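You operate a simulated robot arm through the tools that you are given. There is no shell and no other tool. Be economical: measure what you need, move in short steps, check, and stop when the job is done.

The job below is to be done with a simulated two-armed robot. You get a single attempt, and the scene is never put back.

TASK
Run a shiny print on white paper and lay it on the drying rack.
Fine: paper dial and yellow slider set to match; switch the printer on for it and off again. Leave the printer line's other controls alone.
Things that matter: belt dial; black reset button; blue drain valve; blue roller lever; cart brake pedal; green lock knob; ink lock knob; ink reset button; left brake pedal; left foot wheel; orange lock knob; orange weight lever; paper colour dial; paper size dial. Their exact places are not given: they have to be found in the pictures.

Only the result counts: the job must be done as asked and must still hold three seconds after the hand-in. Knocking over, shifting, dropping, spilling or breaking anything else fails it.

THE ROBOT
Two 7-joint arms with three-finger grippers on one trunk, on a base that drives. Base frame: it is fixed to the floor where the robot stands at the start and does not move with it; the origin is under the middle of the robot, x ahead of it, y to its left, z up. Lengths are in m, angles in degrees, forces in N, time in s.
The left shoulder is at the start at [0.003, 0.126, 1.339], the right one opposite. With the tool pointing down near the work surface each hand reaches from about 0.1 to 0.72 m from the robot's upright axis, wherever it stands, measured 20 degrees to its own side. Places, roughly: belt dial [0.6, -0.5, 0.8]; black reset button [0.3, -0.8, 0.1]; blue drain valve [0.4, 0.1, 0.3]; blue roller lever [0.8, -0.4, 0.6]; cart brake pedal [0.5, -1.2, 0.1]; green lock knob [0.6, -0.3, 0.8]; ink lock knob [0.5, -0.5, 1]; ink reset button [0.5, -0.2, 1]; left brake pedal [0.5, 0.2, 0.1]; left foot wheel [0.5, 0.3, 0.1]; orange lock knob [0.5, -0.3, 0.3]; orange weight lever [0.5, -0.8, 0.7]; paper colour dial [0.5, 0, 0.8]; paper size dial [0.5, -0.8, 0.9]; printer power knob [0.5, 0, 1]; printer start button [0.5, 0.2, 1]. Payload 2.94 kg a hand.
The tool frame of a hand sits at the grasp point between the pads (the TCP): z along the fingers, y along the line on which they close. The tips reach 0.03 m beyond it. Largest opening 0.128 m; the body of the gripper starts 0.093 m behind the TCP.
Orientation is told as [roll, pitch, yaw] about the base's x, y, z axes, in that order, counted from this pose: with the fingers straight down and closing along the base's y, the tool's x points along the base's -x, its y along +y and its z along -z.

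THE INTERFACE
- The arms move only by the tool play_rows. It takes "left_deltas", "right_deltas" or both (then of equal length, played together; a hand with none holds still); each is a list of rows, each an object of numbers (a shift or turn left out is 0, a gripper value left out holds the last): "dx", "dy", "dz": the shift along the tool's x, y, z in units of 50 mm (1.0 is 50 mm); "wx", "wy", "wz": the turn, a rotation vector about the tool's x, y, z in units of 4 degrees (1.0 is 4 degrees); "claw": the closure, from 0 (fully open) to 1 (shut). In form: [{"dx": .., "dy": .., "dz": .., "wx": .., "wy": .., "wz": .., "claw": ..}, ...]. A call has 1 to 8 rows; each row shifts and turns the commanded pose from where the row before left it, along the tool's axes as they then stand. A call with a number of a shift or a turn outside -1 to 1 is refused whole. Rows are played at 5 a second. More than 0.05 m and 8.6 degrees between two rows, or a gripper value outside its range, and nothing of the call is played. A pose out of reach is approached as far as the arm can. The call stops where the force on the tool passes 40 N (or 10 N more than at its start, if that is more) or the arm is blocked; 0.2 s more then pass. The fingers move at their own pace and stop on an object; they squeeze with about 36 N. The grip force told is the motor's: it shows also when the fingers shut on nothing. Time passes only in rows, and 0.2 s behind the last, so rows that do not move let the fingers close. The reply holds the time, the measured pose of the TCP, the force on the tool along the base axes, the opening and the grip force, in the units named above and with some noise, with the torque about the TCP (base axes, N m) and any sound that the robot's microphone picked up.
- Cameras (640 x 400 px; columns grow to the right, rows downward): "scene" is now at [0.0941, -0.0035, 1.5415]; the picture's right is [-0.02, -1.00, 0.00], its down [-0.27, 0.00, -0.96] and it looks along [0.96, -0.02, -0.27] (base axes); focal length 214 px, centre (320, 200). "left" rides on the left gripper at [0.069, 0.015, -0.12] in its tool frame; the picture's right is [-0.21, 0.98, 0.00], its down [-0.82, -0.18, -0.54] and it looks along [-0.53, -0.12, 0.84] (tool axes); focal length 251 px, centre (320, 200). "right" rides on the right gripper at [0.069, -0.015, -0.12] in its tool frame; the picture's right is [0.21, 0.98, 0.00], its down [-0.82, 0.18, -0.54] and it looks along [-0.53, 0.12, 0.84] (tool axes); focal length 251 px, centre (320, 200).
- camera(camera): a new picture of that camera. The clock stands still meanwhile.
- lift_body(by): slides the trunk up (or, below 0, down) by that many m; the arms and the scene camera ride with it, the base frame stays. It gives what a move gives, with no picture.
- base_move(legs): drives the robot by 1 to 6 legs, each [ahead, left, turn to the left] in m, m and degrees, along the robot's own axes; the way and the turn of a leg run together, so that a leg with both is an arc; at most 1.5 m and 180 degrees a leg. The arms and the cameras ride along, it lands a little off, and it stops where it bumps. It gives what a move gives.
- turn_head(pan, tilt): turns the head with the scene camera to pan (to the left, within 80 degrees either way) and tilt (down, from -29 to 69), counted from straight ahead of the robot. It gives what a move gives.
- measure_at(camera, pixels): for up to 12 pixels [column, row] of the newest picture of that camera ("zoom" is the newest enlarged one), the place [x, y, z] in the base frame of the surface seen there, good to about 0.002 m. The clock stands still meanwhile.
- inspect(camera, box): a new picture of the part [left, top, right, bottom] of that camera's present view, enlarged. The clock stands still meanwhile.
- hand_in(): hands the job in; it is judged then, once.

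Work in short steps. Measure before you move; look again where a grasp or a placing could have gone wrong, and mend it. You have 80 turns and 78 pictures in all, those below and enlarged ones among them. Open the grippers and draw the arms clear of the work before you hand the job in, unless the task says otherwise; then end with one line.

The tools are called after "Request:" by a JSON object that holds its "fn" and its "kwargs". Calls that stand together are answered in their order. play_rows: Moves the arms, as the interface text tells. Its arguments: {"type":"object","properties":{"left_deltas":{"type":"array"},"right_deltas":{"type":"array"}},"required":[]} The other tools are called the same way: lift_body (by) slides the trunk up or down; base_move (legs) drives the base; turn_head (pan, tilt) turns the head that bears the scene camera; camera (camera) takes a picture; measure_at (camera, pixels) gives the place of the surface under pixels of a picture; inspect (camera, box) takes an enlarged picture of a part of a camera's view; hand_in () hands the job in.

At the start:

```text
time: 0.0
left_eef_pos: [0.3837, 0.3023, 1.5374]
left_tool_rot: [0.0, 0.1, 0.0]
left_force: [-0.4, 0.6, 0.3]
left_wrist_torque: [0.0, -0.02, -0.01]
left_grip_width: 0.128
left_grip_force: 0.1
right_eef_pos: [0.3393, -0.0168, 1.5747]
right_tool_rot: [-0.1, 0.0, 0.0]
right_force: [-0.9, 1.2, -0.2]
right_wrist_torque: [0.0, 0.02, -0.01]
right_grip_width: 0.128
right_grip_force: 0.1
trunk travel left (down, up): [-0.547, 0.0]
robot x, y, heading: [0.0038, -0.0033, 0.2]
head pan, tilt: [-1.0, 15.8]
```

scene: 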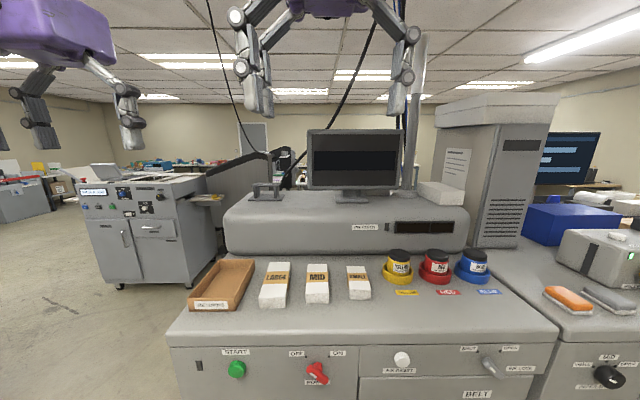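
right: 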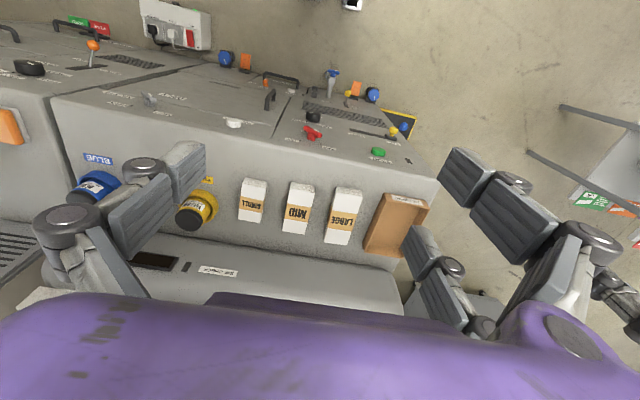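
left: 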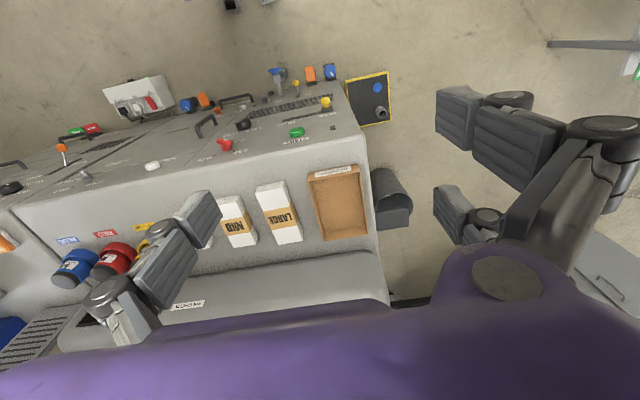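

The front panel is only partly visible at the bottom of the scene picture. I tilt the head down to see the controls.

Request:
{"fn": "turn_head", "kwargs": {"pan": 0, "tilt": 50}}

Request:
{"fn": "camera", "kwargs": {"camera": "scene"}}

```text
time: 1.0
left_eef_pos: [0.3819, 0.3028, 1.5373]
left_tool_rot: [0.0, 0.0, 0.1]
left_force: [-0.3, 0.2, -0.5]
left_wrist_torque: [-0.02, 0.02, -0.02]
left_grip_width: 0.128
left_grip_force: 0.1
right_eef_pos: [0.3377, -0.0161, 1.5741]
right_tool_rot: [0.0, 0.0, 0.0]
right_force: [0.2, -1.0, -0.8]
right_wrist_torque: [0.01, 0.01, -0.01]
right_grip_width: 0.1282
right_grip_force: 0.0
trunk travel left (down, up): [-0.547, 0.0]
robot x, y, heading: [0.0012, -0.0006, 0.0]
head pan, tilt: [0.0, 50.0]
```

```text
74 pictures are left
```

scene: 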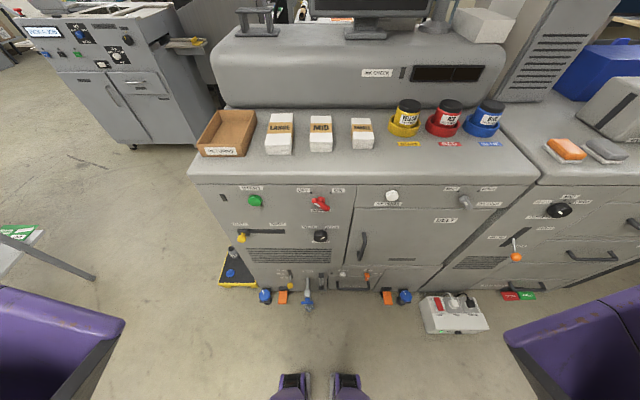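

The panel is visible at columns 190-540, rows 180-290. I zoom in on its left and right halves, and on the power box.

Request:
{"fn": "inspect", "kwargs": {"camera": "scene", "box": [190, 175, 360, 281]}}

Request:
{"fn": "inspect", "kwargs": {"camera": "scene", "box": [340, 175, 640, 340]}}

Request:
{"fn": "inspect", "kwargs": {"camera": "scene", "box": [190, 0, 540, 180]}}

Request:
{"fn": "turn_head", "kwargs": {"pan": 60, "tilt": 25}}

Request:
{"fn": "camera", "kwargs": {"camera": "scene"}}

```text
3.76 times, centred on (275, 228) of scene
```

zoom: 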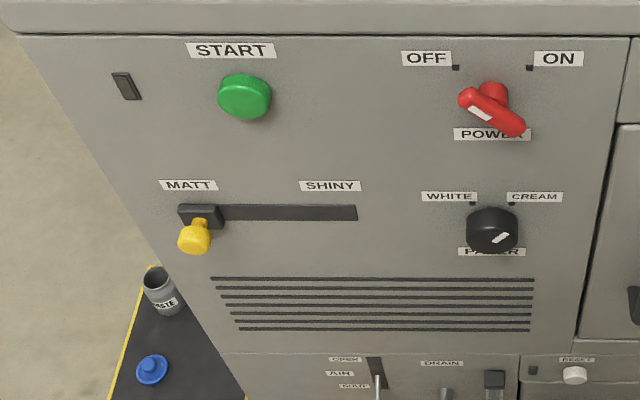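

```text
2.13 times, centred on (490, 258) of scene
```

zoom: 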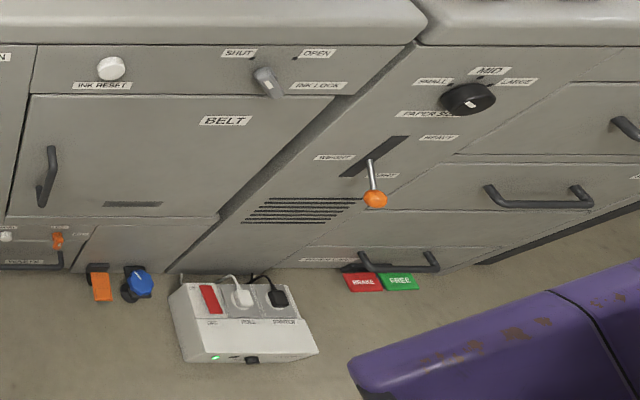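

```text
1.83 times, centred on (365, 90) of scene
```

zoom: 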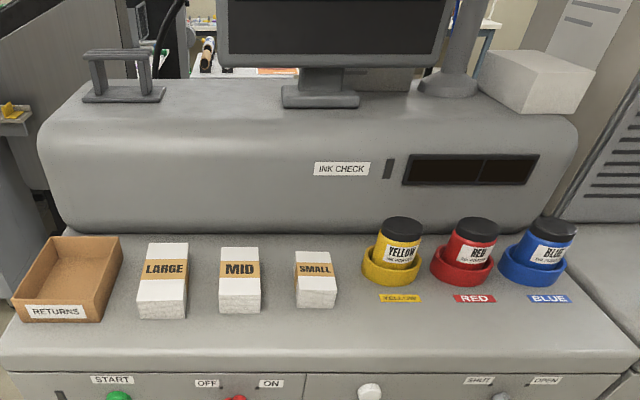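

```text
time: 2.3
left_eef_pos: [0.3834, 0.3028, 1.5365]
left_tool_rot: [0.0, 0.0, -0.1]
left_force: [-0.9, -0.5, -1.0]
left_wrist_torque: [0.02, 0.02, -0.02]
left_grip_width: 0.128
left_grip_force: 0.0
right_eef_pos: [0.3379, -0.0147, 1.5747]
right_tool_rot: [0.0, 0.1, 0.0]
right_force: [0.1, 0.1, -0.1]
right_wrist_torque: [-0.01, 0.02, -0.01]
right_grip_width: 0.128
right_grip_force: 0.0
trunk travel left (down, up): [-0.547, 0.0]
robot x, y, heading: [-0.0011, -0.0002, 0.1]
head pan, tilt: [60.0, 25.0]
```

```text
70 pictures are left
```

scene: 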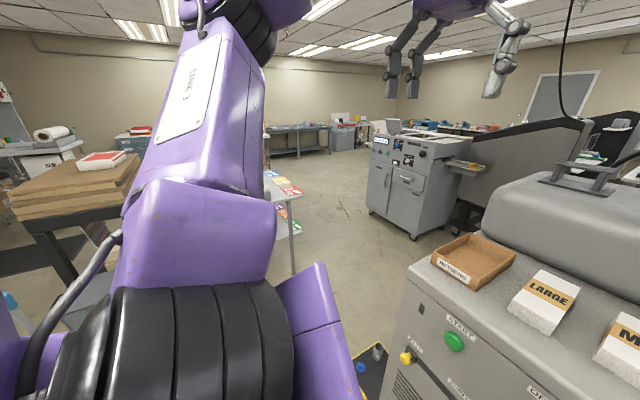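

No print outlet or drying rack is certain yet; the stand at (285,200) could be the rack. I zoom in on it and look right as well.

Request:
{"fn": "inspect", "kwargs": {"camera": "scene", "box": [230, 100, 480, 290]}}

Request:
{"fn": "turn_head", "kwargs": {"pan": -55, "tilt": 25}}

Request:
{"fn": "camera", "kwargs": {"camera": "scene"}}

Request:
{"fn": "turn_head", "kwargs": {"pan": 78, "tilt": 50}}

Request:
{"fn": "camera", "kwargs": {"camera": "scene"}}

```text
2.11 times, centred on (355, 195) of scene
```

zoom: 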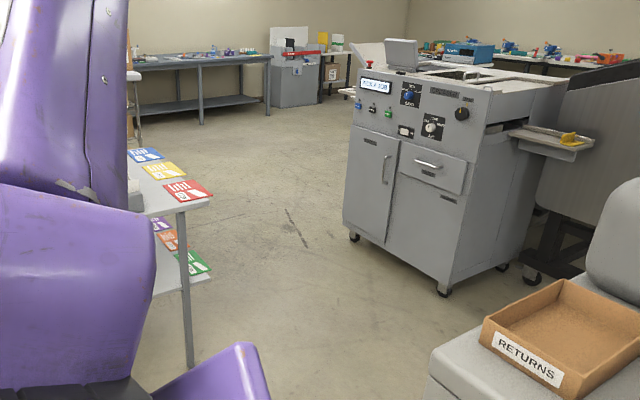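

```text
time: 4.2
left_eef_pos: [0.3838, 0.3, 1.5365]
left_tool_rot: [-0.1, 0.1, 0.0]
left_force: [-0.5, -0.1, -0.3]
left_wrist_torque: [-0.03, -0.03, -0.01]
left_grip_width: 0.1279
left_grip_force: 0.0
right_eef_pos: [0.3387, -0.0158, 1.5742]
right_tool_rot: [0.0, 0.1, 0.0]
right_force: [-0.5, 1.1, 0.2]
right_wrist_torque: [-0.01, -0.01, 0.0]
right_grip_width: 0.128
right_grip_force: 0.0
trunk travel left (down, up): [-0.547, 0.0]
robot x, y, heading: [-0.0003, 0.0011, 0.1]
head pan, tilt: [-55.0, 25.0]
```

```text
68 pictures are left
```

scene: 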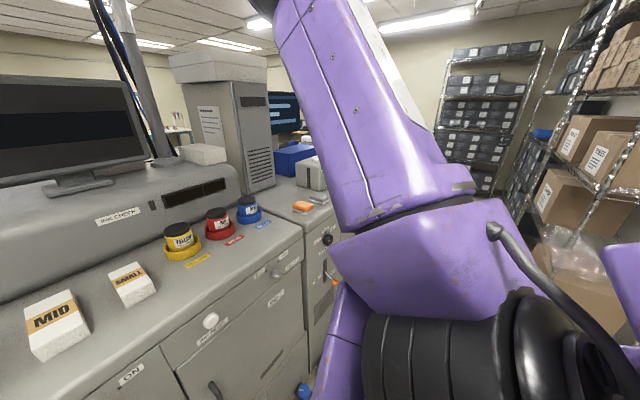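

```text
time: 6.4
left_eef_pos: [0.3843, 0.3025, 1.536]
left_tool_rot: [0.0, 0.0, 0.0]
left_force: [0.0, 0.5, 0.2]
left_wrist_torque: [0.01, 0.01, -0.02]
left_grip_width: 0.1279
left_grip_force: 0.0
right_eef_pos: [0.3376, -0.0148, 1.5749]
right_tool_rot: [0.0, 0.0, 0.0]
right_force: [-0.1, 0.3, 0.6]
right_wrist_torque: [-0.01, -0.02, -0.03]
right_grip_width: 0.128
right_grip_force: 0.1
trunk travel left (down, up): [-0.547, 0.0]
robot x, y, heading: [-0.0011, -0.0015, -0.1]
head pan, tilt: [78.0, 50.0]
```

```text
67 pictures are left
```

scene: 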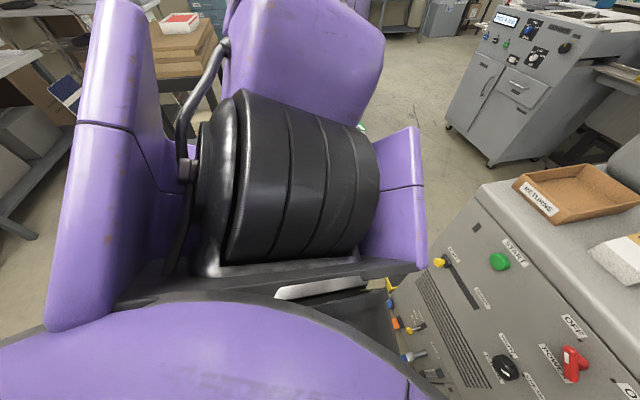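

The left stand with coloured cards is the likely rack, and the arm hides it. I look ahead again with a slight left pan to measure the controls.

Request:
{"fn": "turn_head", "kwargs": {"pan": 20, "tilt": 48}}

Request:
{"fn": "camera", "kwargs": {"camera": "scene"}}

Request:
{"fn": "inspect", "kwargs": {"camera": "scene", "box": [260, 150, 480, 288]}}

```text
time: 7.7
left_eef_pos: [0.3837, 0.3034, 1.5374]
left_tool_rot: [0.0, 0.0, 0.0]
left_force: [-1.0, 0.0, 0.4]
left_wrist_torque: [-0.01, 0.0, 0.02]
left_grip_width: 0.1279
left_grip_force: 0.0
right_eef_pos: [0.3368, -0.0168, 1.5754]
right_tool_rot: [0.0, 0.0, 0.0]
right_force: [-0.2, 0.6, -0.6]
right_wrist_torque: [-0.02, 0.01, 0.01]
right_grip_width: 0.1277
right_grip_force: 0.0
trunk travel left (down, up): [-0.547, 0.0]
robot x, y, heading: [-0.0031, -0.0017, -0.2]
head pan, tilt: [20.0, 48.0]
```

```text
66 pictures are left
```

scene: 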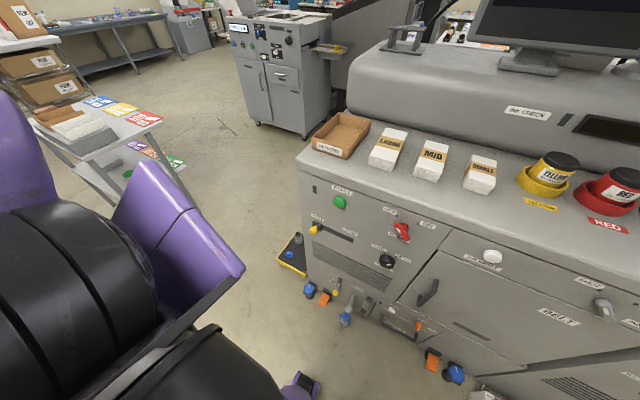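

```text
2.90 times, centred on (370, 219) of scene
```

zoom: 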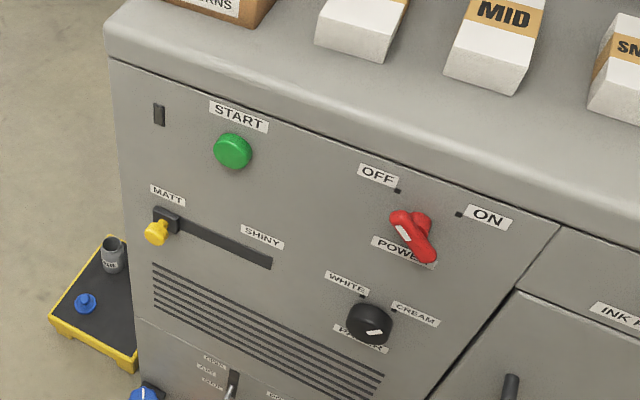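

The dial mark points to CREAM, the slider is at MATT and power is OFF. I measure the controls in the zoom picture and the tabletop/stand in the scene picture.

Request:
{"fn": "measure_at", "kwargs": {"camera": "zoom", "pixels": [[233, 150], [155, 232], [272, 264], [182, 222], [413, 235], [397, 190], [459, 213], [368, 325], [363, 296], [396, 310], [290, 190], [404, 220]]}}

Request:
{"fn": "measure_at", "kwargs": {"camera": "scene", "pixels": [[100, 155], [162, 130], [95, 100], [180, 160], [125, 175], [300, 155], [390, 75], [330, 50], [75, 125], [60, 112]]}}

Request:
{"fn": "inspect", "kwargs": {"camera": "scene", "box": [0, 0, 200, 200]}}

```text
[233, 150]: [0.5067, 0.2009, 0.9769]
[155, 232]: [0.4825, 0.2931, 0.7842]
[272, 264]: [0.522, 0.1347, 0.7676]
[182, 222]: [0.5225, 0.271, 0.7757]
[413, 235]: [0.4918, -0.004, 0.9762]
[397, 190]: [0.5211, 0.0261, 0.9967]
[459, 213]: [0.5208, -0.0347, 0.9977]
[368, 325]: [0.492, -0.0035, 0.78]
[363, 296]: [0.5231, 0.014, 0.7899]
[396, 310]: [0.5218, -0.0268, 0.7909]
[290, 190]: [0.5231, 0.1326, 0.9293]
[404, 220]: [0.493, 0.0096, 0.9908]
```

```text
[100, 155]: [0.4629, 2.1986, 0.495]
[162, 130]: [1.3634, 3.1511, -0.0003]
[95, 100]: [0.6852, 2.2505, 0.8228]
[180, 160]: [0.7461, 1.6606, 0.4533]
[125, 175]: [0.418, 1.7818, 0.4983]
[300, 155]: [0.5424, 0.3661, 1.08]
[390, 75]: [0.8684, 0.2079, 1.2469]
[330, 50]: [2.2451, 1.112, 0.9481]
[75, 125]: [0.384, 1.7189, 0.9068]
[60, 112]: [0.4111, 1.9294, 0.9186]
```

```text
2.00 times, centred on (100, 100) of scene
```

zoom: 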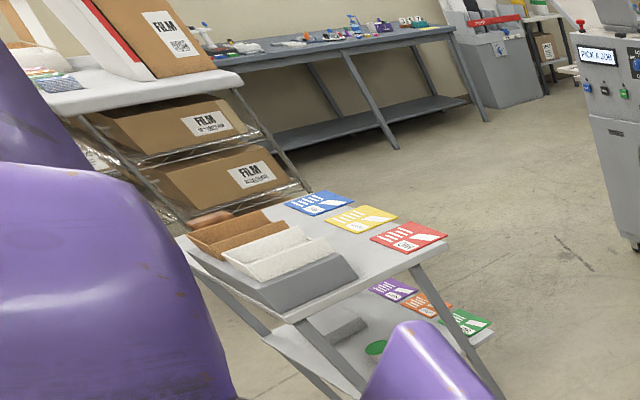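

The stand looks like a job-card stand rather than a drying rack. I check the left-camera view around the dark chute at (390,200), and then turn the base left to survey.

Request:
{"fn": "inspect", "kwargs": {"camera": "left", "box": [300, 60, 460, 260]}}

Request:
{"fn": "base_move", "kwargs": {"legs": [[0, 0, 90]]}}

Request:
{"fn": "turn_head", "kwargs": {"pan": 0, "tilt": 30}}

Request:
{"fn": "camera", "kwargs": {"camera": "scene"}}

```text
2.00 times, centred on (380, 160) of left
```

zoom: 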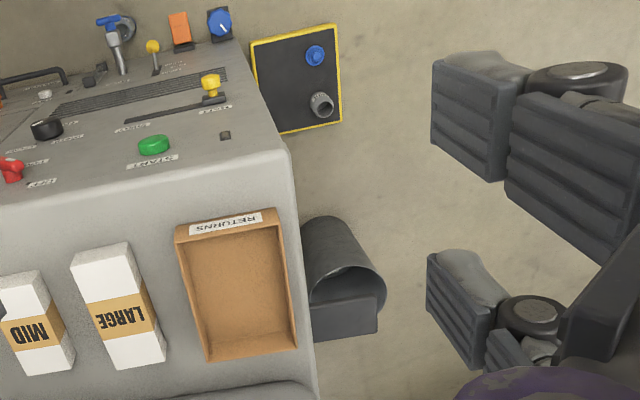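

```text
time: 11.9
left_eef_pos: [-0.2989, 0.3859, 1.5374]
left_tool_rot: [-0.1, -0.1, 89.5]
left_force: [-0.2, 0.0, -0.1]
left_wrist_torque: [-0.01, -0.02, -0.01]
left_grip_width: 0.1283
left_grip_force: 0.2
right_eef_pos: [0.0194, 0.3371, 1.5751]
right_tool_rot: [0.0, -0.1, 89.6]
right_force: [-0.4, 0.8, -0.9]
right_wrist_torque: [0.0, 0.02, 0.0]
right_grip_width: 0.128
right_grip_force: 0.1
trunk travel left (down, up): [-0.547, 0.0]
robot x, y, heading: [-0.0003, 0.0002, 89.7]
head pan, tilt: [20.0, 48.0]
```

```text
time: 12.7
left_eef_pos: [-0.2984, 0.3862, 1.5368]
left_tool_rot: [0.1, -0.1, 89.5]
left_force: [-0.5, -0.2, -0.7]
left_wrist_torque: [0.0, -0.01, -0.02]
left_grip_width: 0.1281
left_grip_force: 0.0
right_eef_pos: [0.018, 0.3374, 1.5754]
right_tool_rot: [0.0, 0.0, 89.4]
right_force: [-0.2, 0.3, 0.4]
right_wrist_torque: [0.05, 0.01, -0.01]
right_grip_width: 0.1281
right_grip_force: 0.1
trunk travel left (down, up): [-0.547, 0.0]
robot x, y, heading: [-0.0003, 0.001, 89.5]
head pan, tilt: [0.0, 30.0]
```

```text
62 pictures are left
```

scene: 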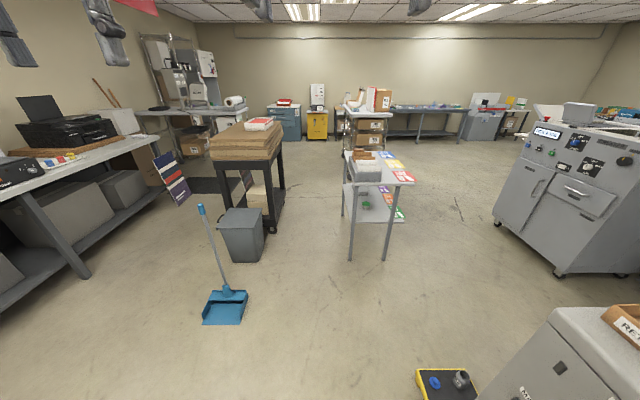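

No rack here; I pan left to see behind the robot's start and then look the other way.

Request:
{"fn": "base_move", "kwargs": {"legs": [[0, 0, 90]]}}

Request:
{"fn": "camera", "kwargs": {"camera": "scene"}}

Request:
{"fn": "base_move", "kwargs": {"legs": [[0, 0, 90]]}}

Request:
{"fn": "camera", "kwargs": {"camera": "scene"}}

```text
time: 16.9
left_eef_pos: [-0.3874, -0.2979, 1.5384]
left_tool_rot: [0.0, 0.0, 179.3]
left_force: [0.8, -0.1, -0.2]
left_wrist_torque: [-0.03, -0.02, -0.03]
left_grip_width: 0.128
left_grip_force: 0.1
right_eef_pos: [-0.3382, 0.0199, 1.5751]
right_tool_rot: [0.0, 0.0, 179.3]
right_force: [0.1, -0.3, 0.6]
right_wrist_torque: [-0.01, 0.0, 0.0]
right_grip_width: 0.128
right_grip_force: 0.2
trunk travel left (down, up): [-0.547, 0.0]
robot x, y, heading: [-0.0009, 0.0022, 179.3]
head pan, tilt: [0.0, 30.0]
```

```text
61 pictures are left
```

scene: 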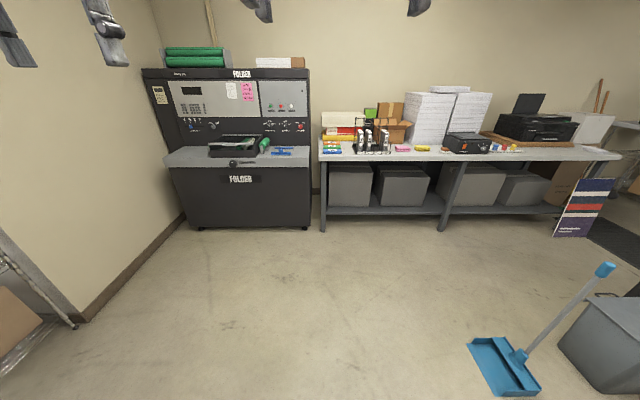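

```text
time: 21.1
left_eef_pos: [0.2944, -0.3914, 1.5375]
left_tool_rot: [0.0, 0.0, -91.2]
left_force: [-0.3, 0.0, 0.1]
left_wrist_torque: [0.02, -0.01, 0.0]
left_grip_width: 0.1278
left_grip_force: 0.0
right_eef_pos: [-0.0227, -0.337, 1.5752]
right_tool_rot: [0.0, 0.0, -91.2]
right_force: [0.0, 0.1, 0.1]
right_wrist_torque: [0.0, -0.02, 0.02]
right_grip_width: 0.1282
right_grip_force: 0.0
trunk travel left (down, up): [-0.547, 0.0]
robot x, y, heading: [0.0007, 0.0019, -91.0]
head pan, tilt: [0.0, 30.0]
```

```text
60 pictures are left
```

scene: 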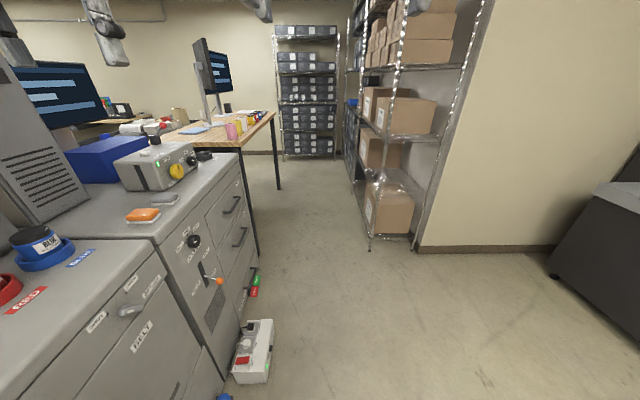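

The small frame on the printer's top (about [0.87, 0.21, 1.25]) could be the drying rack. I return to heading 0 and zoom in on it.

Request:
{"fn": "base_move", "kwargs": {"legs": [[0, 0, 91]]}}

Request:
{"fn": "turn_head", "kwargs": {"pan": 15, "tilt": 30}}

Request:
{"fn": "inspect", "kwargs": {"camera": "scene", "box": [220, 80, 480, 242]}}

Request:
{"fn": "camera", "kwargs": {"camera": "left"}}

Request:
{"fn": "measure_at", "kwargs": {"camera": "left", "pixels": [[370, 185], [410, 205], [390, 185], [395, 215], [375, 220]]}}

```text
time: 25.4
left_eef_pos: [0.3854, 0.2969, 1.5366]
left_tool_rot: [0.0, 0.0, -0.5]
left_force: [-0.3, 0.6, -0.1]
left_wrist_torque: [0.02, 0.0, 0.01]
left_grip_width: 0.128
left_grip_force: 0.0
right_eef_pos: [0.338, -0.0193, 1.5753]
right_tool_rot: [0.0, 0.0, -0.6]
right_force: [0.6, 0.4, 0.5]
right_wrist_torque: [0.01, -0.01, 0.03]
right_grip_width: 0.1279
right_grip_force: 0.1
trunk travel left (down, up): [-0.547, 0.0]
robot x, y, heading: [-0.0026, 0.0024, -0.5]
head pan, tilt: [0.0, 30.0]
```

```text
time: 26.1
left_eef_pos: [0.3864, 0.2995, 1.5371]
left_tool_rot: [0.0, 0.0, -0.4]
left_force: [0.4, 0.4, 0.1]
left_wrist_torque: [-0.03, 0.0, 0.01]
left_grip_width: 0.1278
left_grip_force: 0.1
right_eef_pos: [0.3368, -0.018, 1.5748]
right_tool_rot: [0.0, 0.0, -0.6]
right_force: [0.6, 0.0, 0.3]
right_wrist_torque: [0.0, 0.01, -0.01]
right_grip_width: 0.1282
right_grip_force: 0.1
trunk travel left (down, up): [-0.547, 0.0]
robot x, y, heading: [0.0015, -0.0022, -0.3]
head pan, tilt: [15.0, 30.0]
```

```text
2.46 times, centred on (350, 161) of scene
```

zoom: 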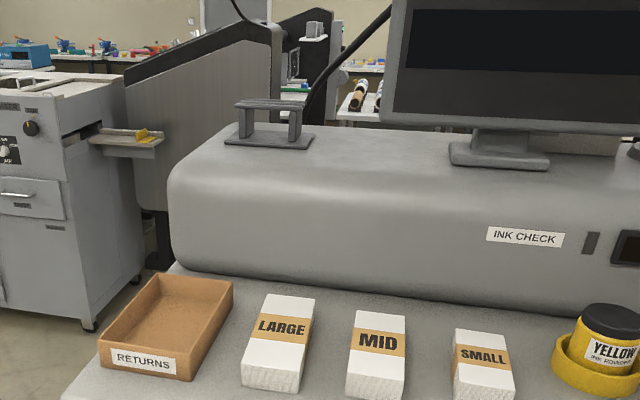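

```text
58 pictures are left
```

left: 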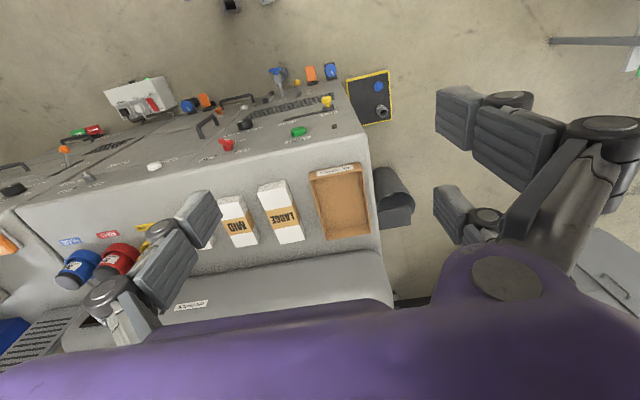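

```text
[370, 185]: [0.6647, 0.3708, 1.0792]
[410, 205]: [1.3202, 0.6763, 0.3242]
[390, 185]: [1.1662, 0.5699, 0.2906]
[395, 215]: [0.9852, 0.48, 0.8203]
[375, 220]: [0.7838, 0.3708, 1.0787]
```

The chute on the printer's left side (around [0.98, 0.48, 0.82]) may be the print outlet. I back off and go left to look at that side and at the frame on top.

Request:
{"fn": "measure_at", "kwargs": {"camera": "zoom", "pixels": [[240, 140], [305, 145], [237, 103], [300, 108], [244, 125], [295, 125], [271, 100], [225, 142], [275, 135]]}}

Request:
{"fn": "base_move", "kwargs": {"legs": [[-0.3, 0, 0], [0, 0.9, 0], [0, 0, -35]]}}

Request:
{"fn": "turn_head", "kwargs": {"pan": 0, "tilt": 25}}

Request:
{"fn": "camera", "kwargs": {"camera": "scene"}}

```text
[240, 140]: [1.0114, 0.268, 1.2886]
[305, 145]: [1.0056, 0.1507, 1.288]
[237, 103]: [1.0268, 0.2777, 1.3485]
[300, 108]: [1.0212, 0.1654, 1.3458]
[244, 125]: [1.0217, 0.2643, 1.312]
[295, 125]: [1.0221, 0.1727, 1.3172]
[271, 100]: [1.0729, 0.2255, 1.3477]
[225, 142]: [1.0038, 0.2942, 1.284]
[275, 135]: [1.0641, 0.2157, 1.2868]
```

```text
time: 37.8
left_eef_pos: [0.1924, 0.936, 1.5378]
left_tool_rot: [0.0, -0.1, -35.4]
left_force: [-0.6, 0.3, 0.7]
left_wrist_torque: [0.04, -0.02, 0.05]
left_grip_width: 0.1279
left_grip_force: 0.0
right_eef_pos: [-0.0269, 0.7018, 1.5745]
right_tool_rot: [0.0, 0.1, -35.2]
right_force: [-0.3, 0.2, -0.4]
right_wrist_torque: [-0.01, 0.03, -0.04]
right_grip_width: 0.1278
right_grip_force: 0.1
trunk travel left (down, up): [-0.547, 0.0]
robot x, y, heading: [-0.2923, 0.9048, -35.4]
head pan, tilt: [15.0, 30.0]
```

```text
time: 38.5
left_eef_pos: [0.1931, 0.9351, 1.5381]
left_tool_rot: [0.0, -0.1, -35.3]
left_force: [-0.9, -0.8, -0.1]
left_wrist_torque: [-0.01, 0.0, 0.01]
left_grip_width: 0.128
left_grip_force: 0.1
right_eef_pos: [-0.0277, 0.7014, 1.5755]
right_tool_rot: [0.0, -0.1, -35.3]
right_force: [0.0, -0.1, -0.3]
right_wrist_torque: [-0.01, -0.02, 0.02]
right_grip_width: 0.128
right_grip_force: 0.0
trunk travel left (down, up): [-0.547, 0.0]
robot x, y, heading: [-0.2978, 0.9077, -35.3]
head pan, tilt: [0.0, 25.0]
```

```text
57 pictures are left
```

scene: 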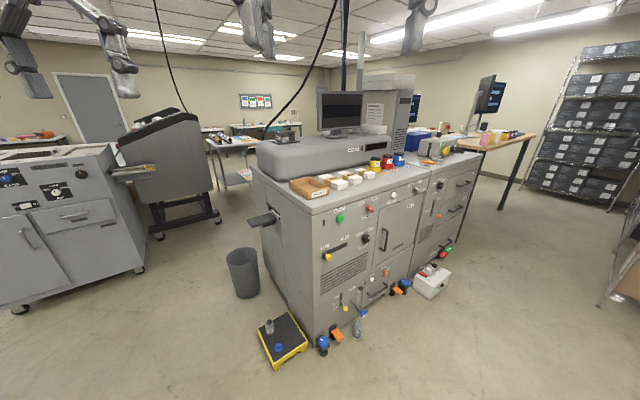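

There is a small dark tray at (263,219) on the left side, and the frame on top at (288,130). I zoom in on both.

Request:
{"fn": "inspect", "kwargs": {"camera": "scene", "box": [200, 100, 340, 250]}}

Request:
{"fn": "measure_at", "kwargs": {"camera": "zoom", "pixels": [[270, 305], [300, 310], [345, 315], [265, 330], [300, 295], [345, 290]]}}

Request:
{"fn": "inspect", "kwargs": {"camera": "scene", "box": [190, 80, 350, 180]}}

```text
2.67 times, centred on (270, 175) of scene
```

zoom: 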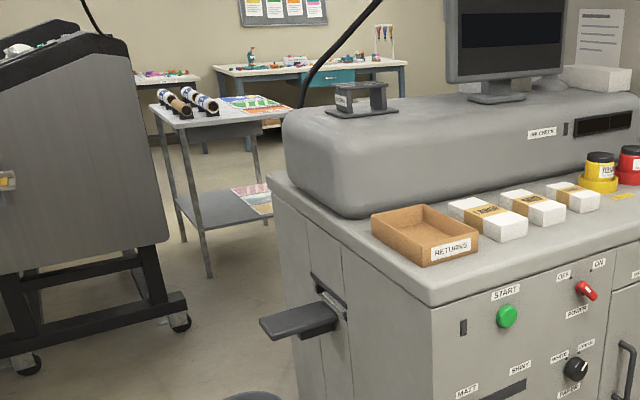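

```text
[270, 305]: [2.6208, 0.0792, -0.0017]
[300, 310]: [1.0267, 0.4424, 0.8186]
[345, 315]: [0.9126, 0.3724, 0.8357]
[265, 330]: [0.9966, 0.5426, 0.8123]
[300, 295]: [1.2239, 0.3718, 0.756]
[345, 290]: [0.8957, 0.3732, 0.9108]
```

```text
4.00 times, centred on (270, 130) of scene
```

zoom: 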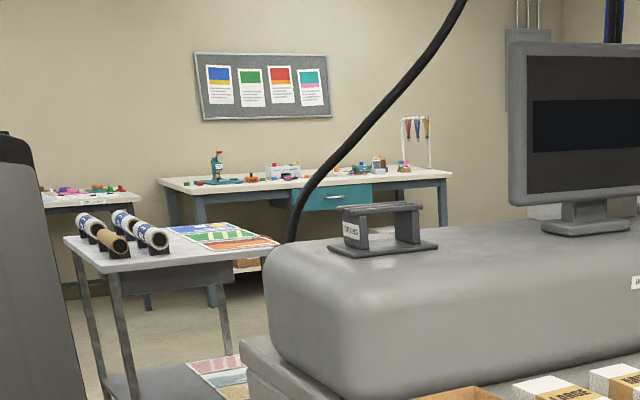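

The frame carries a label on its left post; I zoom harder to read it.

Request:
{"fn": "inspect", "kwargs": {"camera": "scene", "box": [270, 120, 310, 145]}}

Request:
{"fn": "measure_at", "kwargs": {"camera": "zoom", "pixels": [[220, 100], [250, 200], [340, 85], [400, 65], [420, 90], [300, 150]]}}

```text
16.00 times, centred on (290, 132) of scene
```

zoom: 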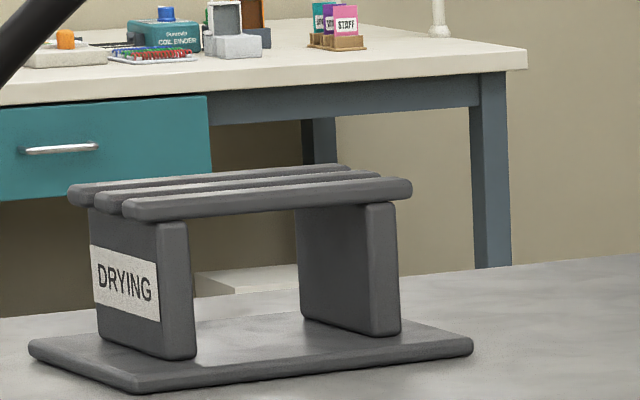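

```text
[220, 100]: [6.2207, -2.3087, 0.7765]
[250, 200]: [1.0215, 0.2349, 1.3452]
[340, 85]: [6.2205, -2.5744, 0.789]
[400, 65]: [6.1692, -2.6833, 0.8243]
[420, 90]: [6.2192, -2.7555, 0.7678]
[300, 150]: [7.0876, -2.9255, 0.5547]
```

The label reads DRYING, so the rack is found (slats at about x 1.02–1.09, y 0.16–0.28, z 1.348), and prints come out at the side tray near [1.0, 0.45, 0.82]. I turn the left hand to point forward for the controls and move the right hand aside.

Request:
{"fn": "play_rows", "kwargs": {"left_deltas": [{"wy": -1, "claw": 0.3}, {"wy": -1}, {"wy": -1}, {"wy": -1}, {"wy": -1}, {"wy": -1}, {"wy": -1}, {"wy": -1}], "right_deltas": [{"dy": -1}, {"dy": -1}, {"dy": -1}, {"dy": -1}, {"dx": 0.5}, {"dx": 0.5}, {"dx": 0}, {"dx": 0}]}}

Request:
{"fn": "play_rows", "kwargs": {"left_deltas": [{"wy": -1}, {"wy": -1}, {"wy": -1}, {"wy": -1}, {"wy": -1}, {"wy": -1}, {"wy": -1}, {"wy": -1}]}}

Request:
{"fn": "play_rows", "kwargs": {"left_deltas": [{"wy": -1}, {"wy": -1}, {"wy": -1}, {"wy": -1}, {"wy": -1}, {"wy": -1}, {"wy": -0.5}]}}

Request:
{"fn": "lift_body", "kwargs": {"by": -0.4}}

Request:
{"fn": "base_move", "kwargs": {"legs": [[0, 0, 35.3], [0, -0.9, 0]]}}

Request:
{"fn": "camera", "kwargs": {"camera": "left"}}

```text
time: 40.3
left_eef_pos: [0.1932, 0.9363, 1.5368]
left_tool_rot: [0.0, -32.1, -35.3]
left_force: [0.5, 0.0, 0.0]
left_wrist_torque: [-0.01, -0.03, -0.01]
left_grip_width: 0.0898
left_grip_force: 0.1
right_eef_pos: [-0.1814, 0.5698, 1.5715]
right_tool_rot: [0.1, -0.1, -35.3]
right_force: [-0.3, -0.2, 0.5]
right_wrist_torque: [-0.02, -0.01, -0.03]
right_grip_width: 0.1279
right_grip_force: 0.1
right hand out of reach, approached as far as the arm can: row 6
trunk travel left (down, up): [-0.547, 0.0]
robot x, y, heading: [-0.298, 0.9053, -35.5]
head pan, tilt: [0.0, 25.0]
```

```text
time: 42.1
left_eef_pos: [0.1922, 0.9349, 1.5382]
left_tool_rot: [0.0, -64.1, -35.4]
left_force: [0.3, -0.4, -0.6]
left_wrist_torque: [0.0, -0.01, 0.02]
left_grip_width: 0.0899
left_grip_force: 0.1
right_eef_pos: [-0.181, 0.5691, 1.572]
right_tool_rot: [0.1, 0.0, -35.3]
right_force: [0.3, -0.1, 0.4]
right_wrist_torque: [-0.01, 0.0, -0.01]
right_grip_width: 0.1279
right_grip_force: 0.0
trunk travel left (down, up): [-0.547, 0.0]
robot x, y, heading: [-0.2962, 0.9068, -35.3]
head pan, tilt: [0.0, 25.0]
```

```text
time: 43.7
left_eef_pos: [0.1997, 0.9214, 1.5457]
left_tool_rot: [-10.6, -82.9, -24.0]
left_force: [-0.1, 0.7, -0.5]
left_wrist_torque: [-0.03, 0.03, 0.04]
left_grip_width: 0.0899
left_grip_force: 0.2
left hand out of reach, approached as far as the arm can: row 4, 5, 6
right_eef_pos: [-0.1815, 0.569, 1.57]
right_tool_rot: [0.1, -0.1, -35.3]
right_force: [-0.2, -0.4, 0.1]
right_wrist_torque: [0.01, -0.02, -0.01]
right_grip_width: 0.128
right_grip_force: 0.0
trunk travel left (down, up): [-0.547, 0.0]
robot x, y, heading: [-0.2925, 0.91, -35.3]
head pan, tilt: [0.0, 25.0]
```

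```text
time: 47.6
left_eef_pos: [0.3412, 0.822, 0.862]
left_tool_rot: [-0.9, -47.0, -33.3]
left_force: [-0.5, -0.2, -0.3]
left_wrist_torque: [0.04, 0.01, 0.01]
left_grip_width: 0.0896
left_grip_force: 0.1
right_eef_pos: [-0.014, 0.4498, 0.9473]
right_tool_rot: [0.1, 35.8, -35.3]
right_force: [-0.2, 0.8, -0.2]
right_wrist_torque: [-0.03, 0.0, -0.01]
right_grip_width: 0.1281
right_grip_force: 0.0
trunk travel left (down, up): [-0.147, 0.4]
robot x, y, heading: [-0.2933, 0.9106, -35.6]
head pan, tilt: [0.0, 25.0]
```

```text
time: 57.4
left_eef_pos: [0.2748, 0.3128, 0.8625]
left_tool_rot: [-0.9, -47.1, 2.0]
left_force: [0.0, -0.2, -0.3]
left_wrist_torque: [0.0, 0.03, 0.03]
left_grip_width: 0.0895
left_grip_force: 0.0
right_eef_pos: [0.2012, -0.1959, 0.9476]
right_tool_rot: [0.1, 35.8, -0.1]
right_force: [0.0, 0.2, 1.4]
right_wrist_torque: [0.03, 0.0, -0.06]
right_grip_width: 0.1279
right_grip_force: 0.1
trunk travel left (down, up): [-0.147, 0.4]
robot x, y, heading: [-0.2946, 0.0211, 0.2]
head pan, tilt: [0.0, 25.0]
```

```text
53 pictures are left
```

left: 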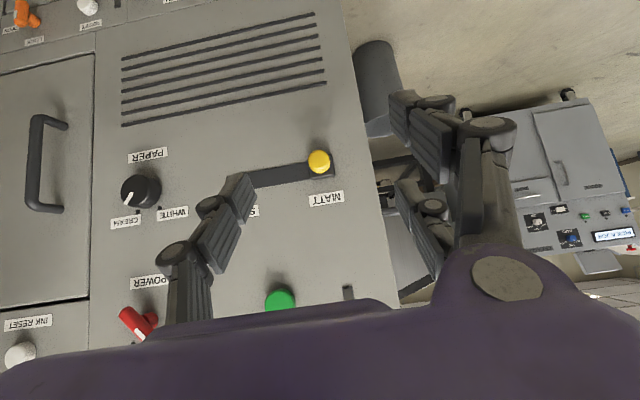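

The trunk lowering tilted the hands: left pitch is -47 now, TCP [0.275, 0.313, 0.863]. I add about 43 degrees of pitch to point forward.

Request:
{"fn": "play_rows", "kwargs": {"left_deltas": [{"wy": -1}, {"wy": -1}, {"wy": -1}, {"wy": -1}, {"wy": -1}, {"wy": -1}, {"wy": -1}, {"wy": -1}]}}

Request:
{"fn": "play_rows", "kwargs": {"left_deltas": [{"wy": -1}, {"wy": -1}, {"wy": -0.75}]}}

Request:
{"fn": "camera", "kwargs": {"camera": "left"}}

Request:
{"fn": "camera", "kwargs": {"camera": "scene"}}

```text
time: 59.2
left_eef_pos: [0.2736, 0.3123, 0.8627]
left_tool_rot: [-0.9, -47.0, 2.1]
left_force: [-0.2, 0.2, 0.2]
left_wrist_torque: [-0.02, 0.01, 0.03]
left_grip_width: 0.0898
left_grip_force: 0.1
left hand out of reach, approached as far as the arm can: row 1, 2, 3, 4, 5, 6, 7, 8
right_eef_pos: [0.2017, -0.1958, 0.9466]
right_tool_rot: [0.1, 35.8, -0.1]
right_force: [0.4, -0.4, -0.4]
right_wrist_torque: [-0.04, 0.0, -0.02]
right_grip_width: 0.1282
right_grip_force: 0.1
trunk travel left (down, up): [-0.147, 0.4]
robot x, y, heading: [-0.2963, 0.0169, -0.0]
head pan, tilt: [0.0, 25.0]
```

```text
time: 60.0
left_eef_pos: [0.2757, 0.3122, 0.861]
left_tool_rot: [-1.1, -46.9, 2.0]
left_force: [-1.2, 0.7, -0.9]
left_wrist_torque: [0.01, -0.01, -0.01]
left_grip_width: 0.0895
left_grip_force: 0.0
left hand out of reach, approached as far as the arm can: row 1, 2, 3
right_eef_pos: [0.2003, -0.1954, 0.9462]
right_tool_rot: [0.1, 35.8, -0.2]
right_force: [0.0, 1.0, 0.0]
right_wrist_torque: [0.0, -0.01, -0.03]
right_grip_width: 0.1281
right_grip_force: 0.1
trunk travel left (down, up): [-0.147, 0.4]
robot x, y, heading: [-0.2966, 0.0184, 0.0]
head pan, tilt: [0.0, 25.0]
```

```text
52 pictures are left
```

left: 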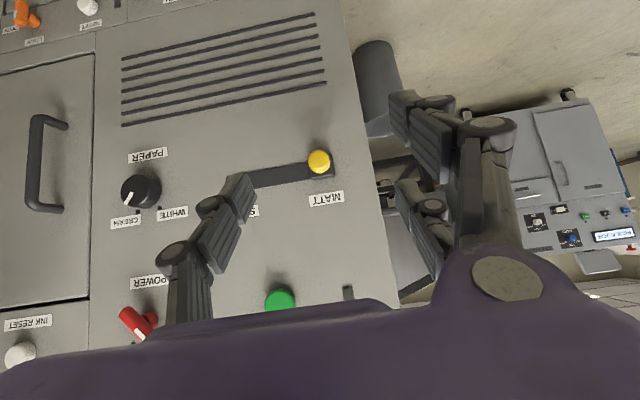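

```text
51 pictures are left
```

scene: 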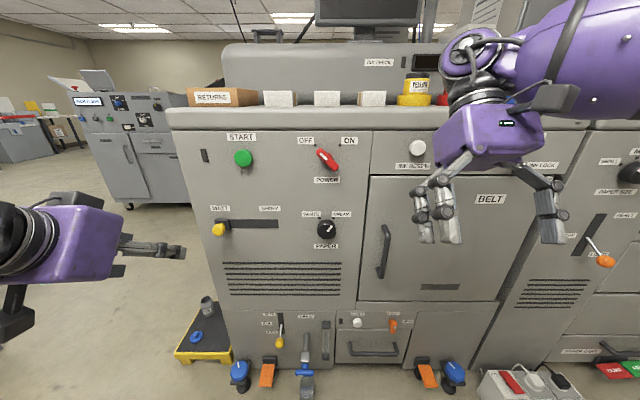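

The hand can't pitch further here. I try with the arm extended forward by 0.1 m, which should free the wrist.

Request:
{"fn": "play_rows", "kwargs": {"left_deltas": [{"dz": 0.73, "dx": -0.68}, {"dz": 0.73, "dx": -0.68}, {"wy": -1}, {"wy": -1}, {"wy": -1}, {"wy": -1}]}}

```text
time: 61.4
left_eef_pos: [0.3749, 0.3155, 0.863]
left_tool_rot: [-1.5, -62.9, 2.6]
left_force: [0.9, 0.6, -0.5]
left_wrist_torque: [-0.01, 0.02, 0.02]
left_grip_width: 0.0895
left_grip_force: 0.1
right_eef_pos: [0.2019, -0.1966, 0.9465]
right_tool_rot: [0.1, 35.8, -0.1]
right_force: [0.8, -0.3, 0.0]
right_wrist_torque: [0.0, -0.01, -0.02]
right_grip_width: 0.1281
right_grip_force: 0.1
trunk travel left (down, up): [-0.147, 0.4]
robot x, y, heading: [-0.2957, 0.016, -0.3]
head pan, tilt: [0.0, 25.0]
```

That worked. I continue the pitch to -90 here.

Request:
{"fn": "play_rows", "kwargs": {"left_deltas": [{"wy": -1}, {"wy": -1}, {"wy": -1}, {"wy": -1}, {"wy": -1}, {"wy": -1}, {"wy": -0.75}]}}

Request:
{"fn": "camera", "kwargs": {"camera": "left"}}

```text
time: 63.0
left_eef_pos: [0.375, 0.3148, 0.8625]
left_tool_rot: [-91.7, -89.4, 93.0]
left_force: [0.7, 0.0, 0.5]
left_wrist_torque: [-0.02, 0.02, 0.02]
left_grip_width: 0.0896
left_grip_force: 0.0
right_eef_pos: [0.2012, -0.1956, 0.9461]
right_tool_rot: [0.1, 35.8, -0.1]
right_force: [-0.7, -0.9, 0.4]
right_wrist_torque: [0.0, 0.0, 0.01]
right_grip_width: 0.1282
right_grip_force: 0.2
trunk travel left (down, up): [-0.147, 0.4]
robot x, y, heading: [-0.2938, 0.0191, -0.1]
head pan, tilt: [0.0, 25.0]
```

```text
50 pictures are left
```

left: 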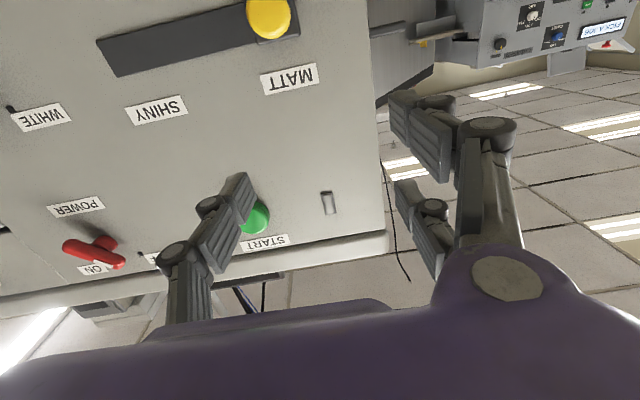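

Pitch is now -90: tool z = +x, tool x = down, tool y = +y. I go to the slider knob at [0.482, 0.293, 0.784], advance and grip it.

Request:
{"fn": "play_rows", "kwargs": {"left_deltas": [{"dx": 0.8, "dy": -0.44}, {"dx": 0.77}, {"dz": 1}, {"dz": 0.8}, {"claw": 1}, {"dz": 0}, {"dz": 0}]}}

Request:
{"fn": "camera", "kwargs": {"camera": "left"}}

```text
time: 64.6
left_eef_pos: [0.4658, 0.294, 0.7856]
left_tool_rot: [-87.5, -89.4, 88.7]
left_force: [2.4, 1.4, 0.5]
left_wrist_torque: [0.23, -0.12, 0.09]
left_grip_width: 0.0293
left_grip_force: 44.8
right_eef_pos: [0.2015, -0.1951, 0.9467]
right_tool_rot: [0.1, 35.8, -0.2]
right_force: [0.4, -0.5, -0.1]
right_wrist_torque: [-0.01, 0.03, 0.0]
right_grip_width: 0.1278
right_grip_force: 0.1
trunk travel left (down, up): [-0.147, 0.4]
robot x, y, heading: [-0.2948, 0.0216, -0.1]
head pan, tilt: [0.0, 25.0]
```

```text
49 pictures are left
```

left: 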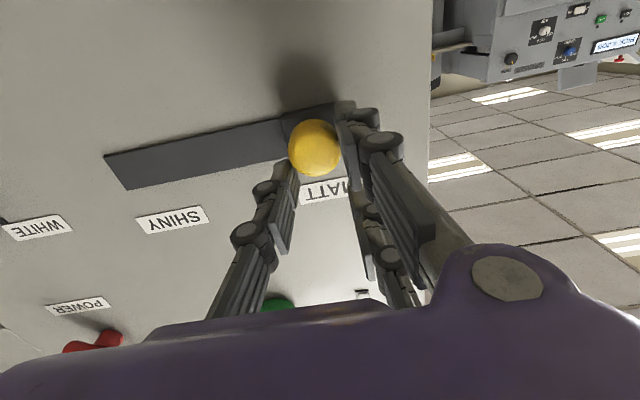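

The knob is held (width 0.029). I slide it to -y by 0.14 m toward SHINY.

Request:
{"fn": "play_rows", "kwargs": {"left_deltas": [{"dy": -0.5}, {"dy": -0.5}, {"dy": -0.5}, {"dy": -0.5}, {"dy": -0.5}, {"dy": -0.3}]}}

Request:
{"fn": "camera", "kwargs": {"camera": "left"}}

```text
time: 66.0
left_eef_pos: [0.4665, 0.1566, 0.7872]
left_tool_rot: [-86.7, -89.4, 88.4]
left_force: [-37.3, 11.0, -10.5]
left_wrist_torque: [0.17, 0.91, 0.42]
left_grip_width: 0.0293
left_grip_force: 45.4
right_eef_pos: [0.2002, -0.1949, 0.9486]
right_tool_rot: [0.0, 35.7, 0.0]
right_force: [0.7, -0.5, -0.4]
right_wrist_torque: [0.01, 0.0, 0.01]
right_grip_width: 0.1278
right_grip_force: 0.1
trunk travel left (down, up): [-0.147, 0.4]
robot x, y, heading: [-0.2947, 0.0158, 0.1]
head pan, tilt: [0.0, 25.0]
```

```text
48 pictures are left
```

left: 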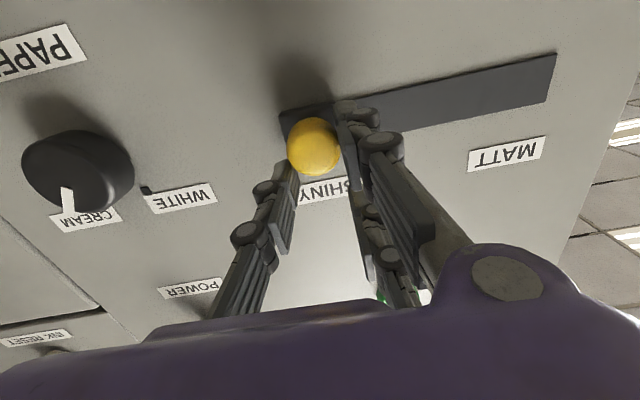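

The slider block sits at the SHINY end. I release, back off, and look at the dial from the scene camera.

Request:
{"fn": "play_rows", "kwargs": {"left_deltas": [{"claw": 0.5}, {"dz": 0}, {"dz": -0.8}, {"dz": -0.8}]}}

Request:
{"fn": "inspect", "kwargs": {"camera": "scene", "box": [195, 120, 370, 260]}}

Request:
{"fn": "measure_at", "kwargs": {"camera": "zoom", "pixels": [[476, 386], [447, 386], [510, 386], [476, 420]]}}

```text
time: 67.0
left_eef_pos: [0.3876, 0.1516, 0.7859]
left_tool_rot: [-89.1, -89.4, 90.4]
left_force: [0.0, 0.7, 0.2]
left_wrist_torque: [0.02, -0.02, 0.0]
left_grip_width: 0.0642
left_grip_force: 0.0
right_eef_pos: [0.2009, -0.1951, 0.946]
right_tool_rot: [0.0, 35.8, 0.0]
right_force: [-0.8, 0.1, 0.1]
right_wrist_torque: [0.0, 0.0, -0.04]
right_grip_width: 0.1281
right_grip_force: 0.2
trunk travel left (down, up): [-0.147, 0.4]
robot x, y, heading: [-0.2937, 0.0172, -0.3]
head pan, tilt: [0.0, 25.0]
```

```text
2.86 times, centred on (282, 190) of scene
```

zoom: 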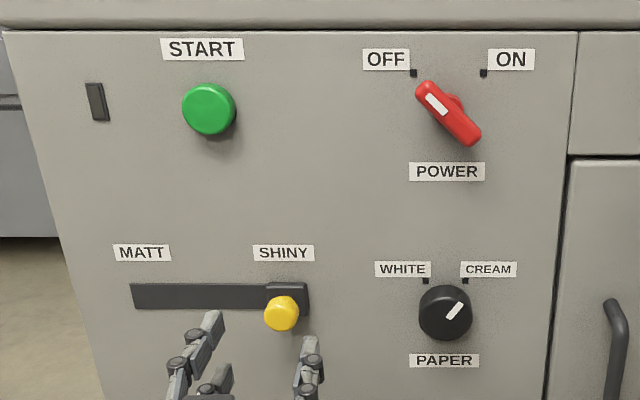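

```text
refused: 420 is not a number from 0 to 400
```

The slider is at its SHINY end and the dial and lever are clear. I measure their centres, edges and tick marks.

Request:
{"fn": "measure_at", "kwargs": {"camera": "zoom", "pixels": [[445, 313], [423, 313], [468, 313], [445, 292], [445, 335], [425, 281], [465, 281], [448, 113], [425, 90], [472, 138], [413, 73], [483, 73]]}}

Request:
{"fn": "measure_at", "kwargs": {"camera": "zoom", "pixels": [[209, 110], [209, 95], [280, 313], [455, 305], [440, 150]]}}

```text
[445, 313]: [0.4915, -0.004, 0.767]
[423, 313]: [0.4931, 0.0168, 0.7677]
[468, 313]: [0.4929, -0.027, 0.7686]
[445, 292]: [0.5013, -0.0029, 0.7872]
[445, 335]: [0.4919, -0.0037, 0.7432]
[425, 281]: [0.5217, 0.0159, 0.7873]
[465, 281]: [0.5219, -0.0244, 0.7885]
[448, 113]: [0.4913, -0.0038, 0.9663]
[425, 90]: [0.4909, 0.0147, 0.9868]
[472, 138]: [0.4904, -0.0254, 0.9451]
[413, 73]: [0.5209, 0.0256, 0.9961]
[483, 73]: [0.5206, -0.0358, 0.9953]
```

```text
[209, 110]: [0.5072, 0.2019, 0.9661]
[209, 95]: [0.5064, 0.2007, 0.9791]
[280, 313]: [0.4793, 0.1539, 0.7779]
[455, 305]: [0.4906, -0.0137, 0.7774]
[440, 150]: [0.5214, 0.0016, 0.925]
```

Dial centre is [0.492, -0.0045, 0.764], about 0.046 across; it must turn about 85-90° counterclockwise. I move in front of it and pre-turn the hand 44° clockwise.

Request:
{"fn": "play_rows", "kwargs": {"left_deltas": [{"dy": -0.8, "dx": 0.46}, {"dy": -0.8}, {"dy": -0.8}, {"dy": -0.72}, {"wz": 1}, {"wz": 1}, {"wz": 1}, {"wz": 1}]}}

Request:
{"fn": "play_rows", "kwargs": {"left_deltas": [{"wz": 1}, {"wz": 1}, {"wz": 1}, {"wz": 1}, {"wz": 1}, {"wz": 1}, {"wz": 1}]}}

Request:
{"fn": "inspect", "kwargs": {"camera": "scene", "box": [195, 120, 370, 260]}}

```text
time: 68.8
left_eef_pos: [0.392, -0.0052, 0.7634]
left_tool_rot: [89.5, -74.6, -88.4]
left_force: [-0.2, 0.8, -0.6]
left_wrist_torque: [-0.01, 0.02, -0.01]
left_grip_width: 0.0639
left_grip_force: 0.1
right_eef_pos: [0.2015, -0.1959, 0.9462]
right_tool_rot: [0.1, 35.7, 0.0]
right_force: [-0.1, -0.3, 0.2]
right_wrist_torque: [0.02, -0.03, 0.0]
right_grip_width: 0.128
right_grip_force: 0.1
trunk travel left (down, up): [-0.147, 0.4]
robot x, y, heading: [-0.292, 0.0181, -0.1]
head pan, tilt: [0.0, 25.0]
```

```text
time: 70.4
left_eef_pos: [0.3921, -0.0049, 0.7645]
left_tool_rot: [89.9, -46.5, -88.5]
left_force: [-0.2, -0.3, -0.3]
left_wrist_torque: [-0.03, 0.0, -0.01]
left_grip_width: 0.0641
left_grip_force: 0.0
right_eef_pos: [0.2014, -0.1967, 0.9461]
right_tool_rot: [0.1, 35.8, -0.1]
right_force: [0.3, -0.3, 0.3]
right_wrist_torque: [0.01, 0.01, -0.01]
right_grip_width: 0.1278
right_grip_force: 0.1
trunk travel left (down, up): [-0.147, 0.4]
robot x, y, heading: [-0.2963, 0.017, -0.4]
head pan, tilt: [0.0, 25.0]
```

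```text
2.86 times, centred on (282, 190) of scene
```

zoom: 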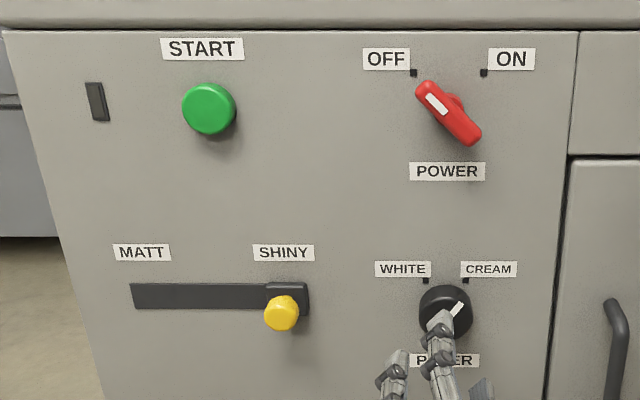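

The hand is in front of the dial, turned. I advance and close on it.

Request:
{"fn": "play_rows", "kwargs": {"left_deltas": [{"dz": 0.8}, {"dz": 0.84}, {"claw": 1}, {"dz": 0}, {"dz": 0}]}}

Request:
{"fn": "camera", "kwargs": {"camera": "left"}}

```text
time: 71.6
left_eef_pos: [0.4745, -0.0069, 0.7608]
left_tool_rot: [89.4, -46.6, -88.5]
left_force: [-7.0, -18.7, -19.2]
left_wrist_torque: [-0.13, 0.73, -0.91]
left_grip_width: 0.0456
left_grip_force: 44.8
right_eef_pos: [0.2021, -0.1977, 0.9453]
right_tool_rot: [0.1, 35.9, -0.2]
right_force: [0.1, -0.1, -0.1]
right_wrist_torque: [0.02, 0.0, -0.05]
right_grip_width: 0.1282
right_grip_force: 0.1
trunk travel left (down, up): [-0.147, 0.4]
robot x, y, heading: [-0.294, 0.0153, -0.4]
head pan, tilt: [0.0, 25.0]
```

```text
45 pictures are left
```

left: 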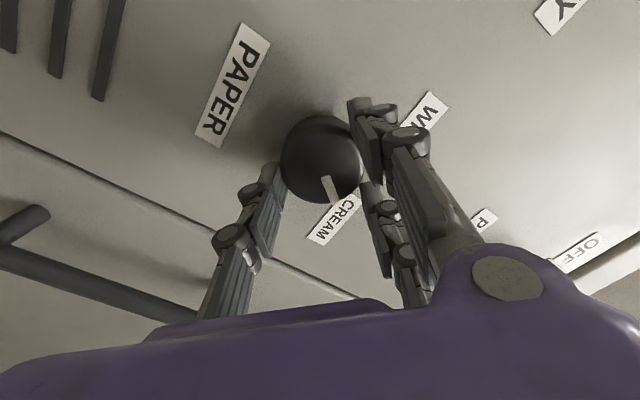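

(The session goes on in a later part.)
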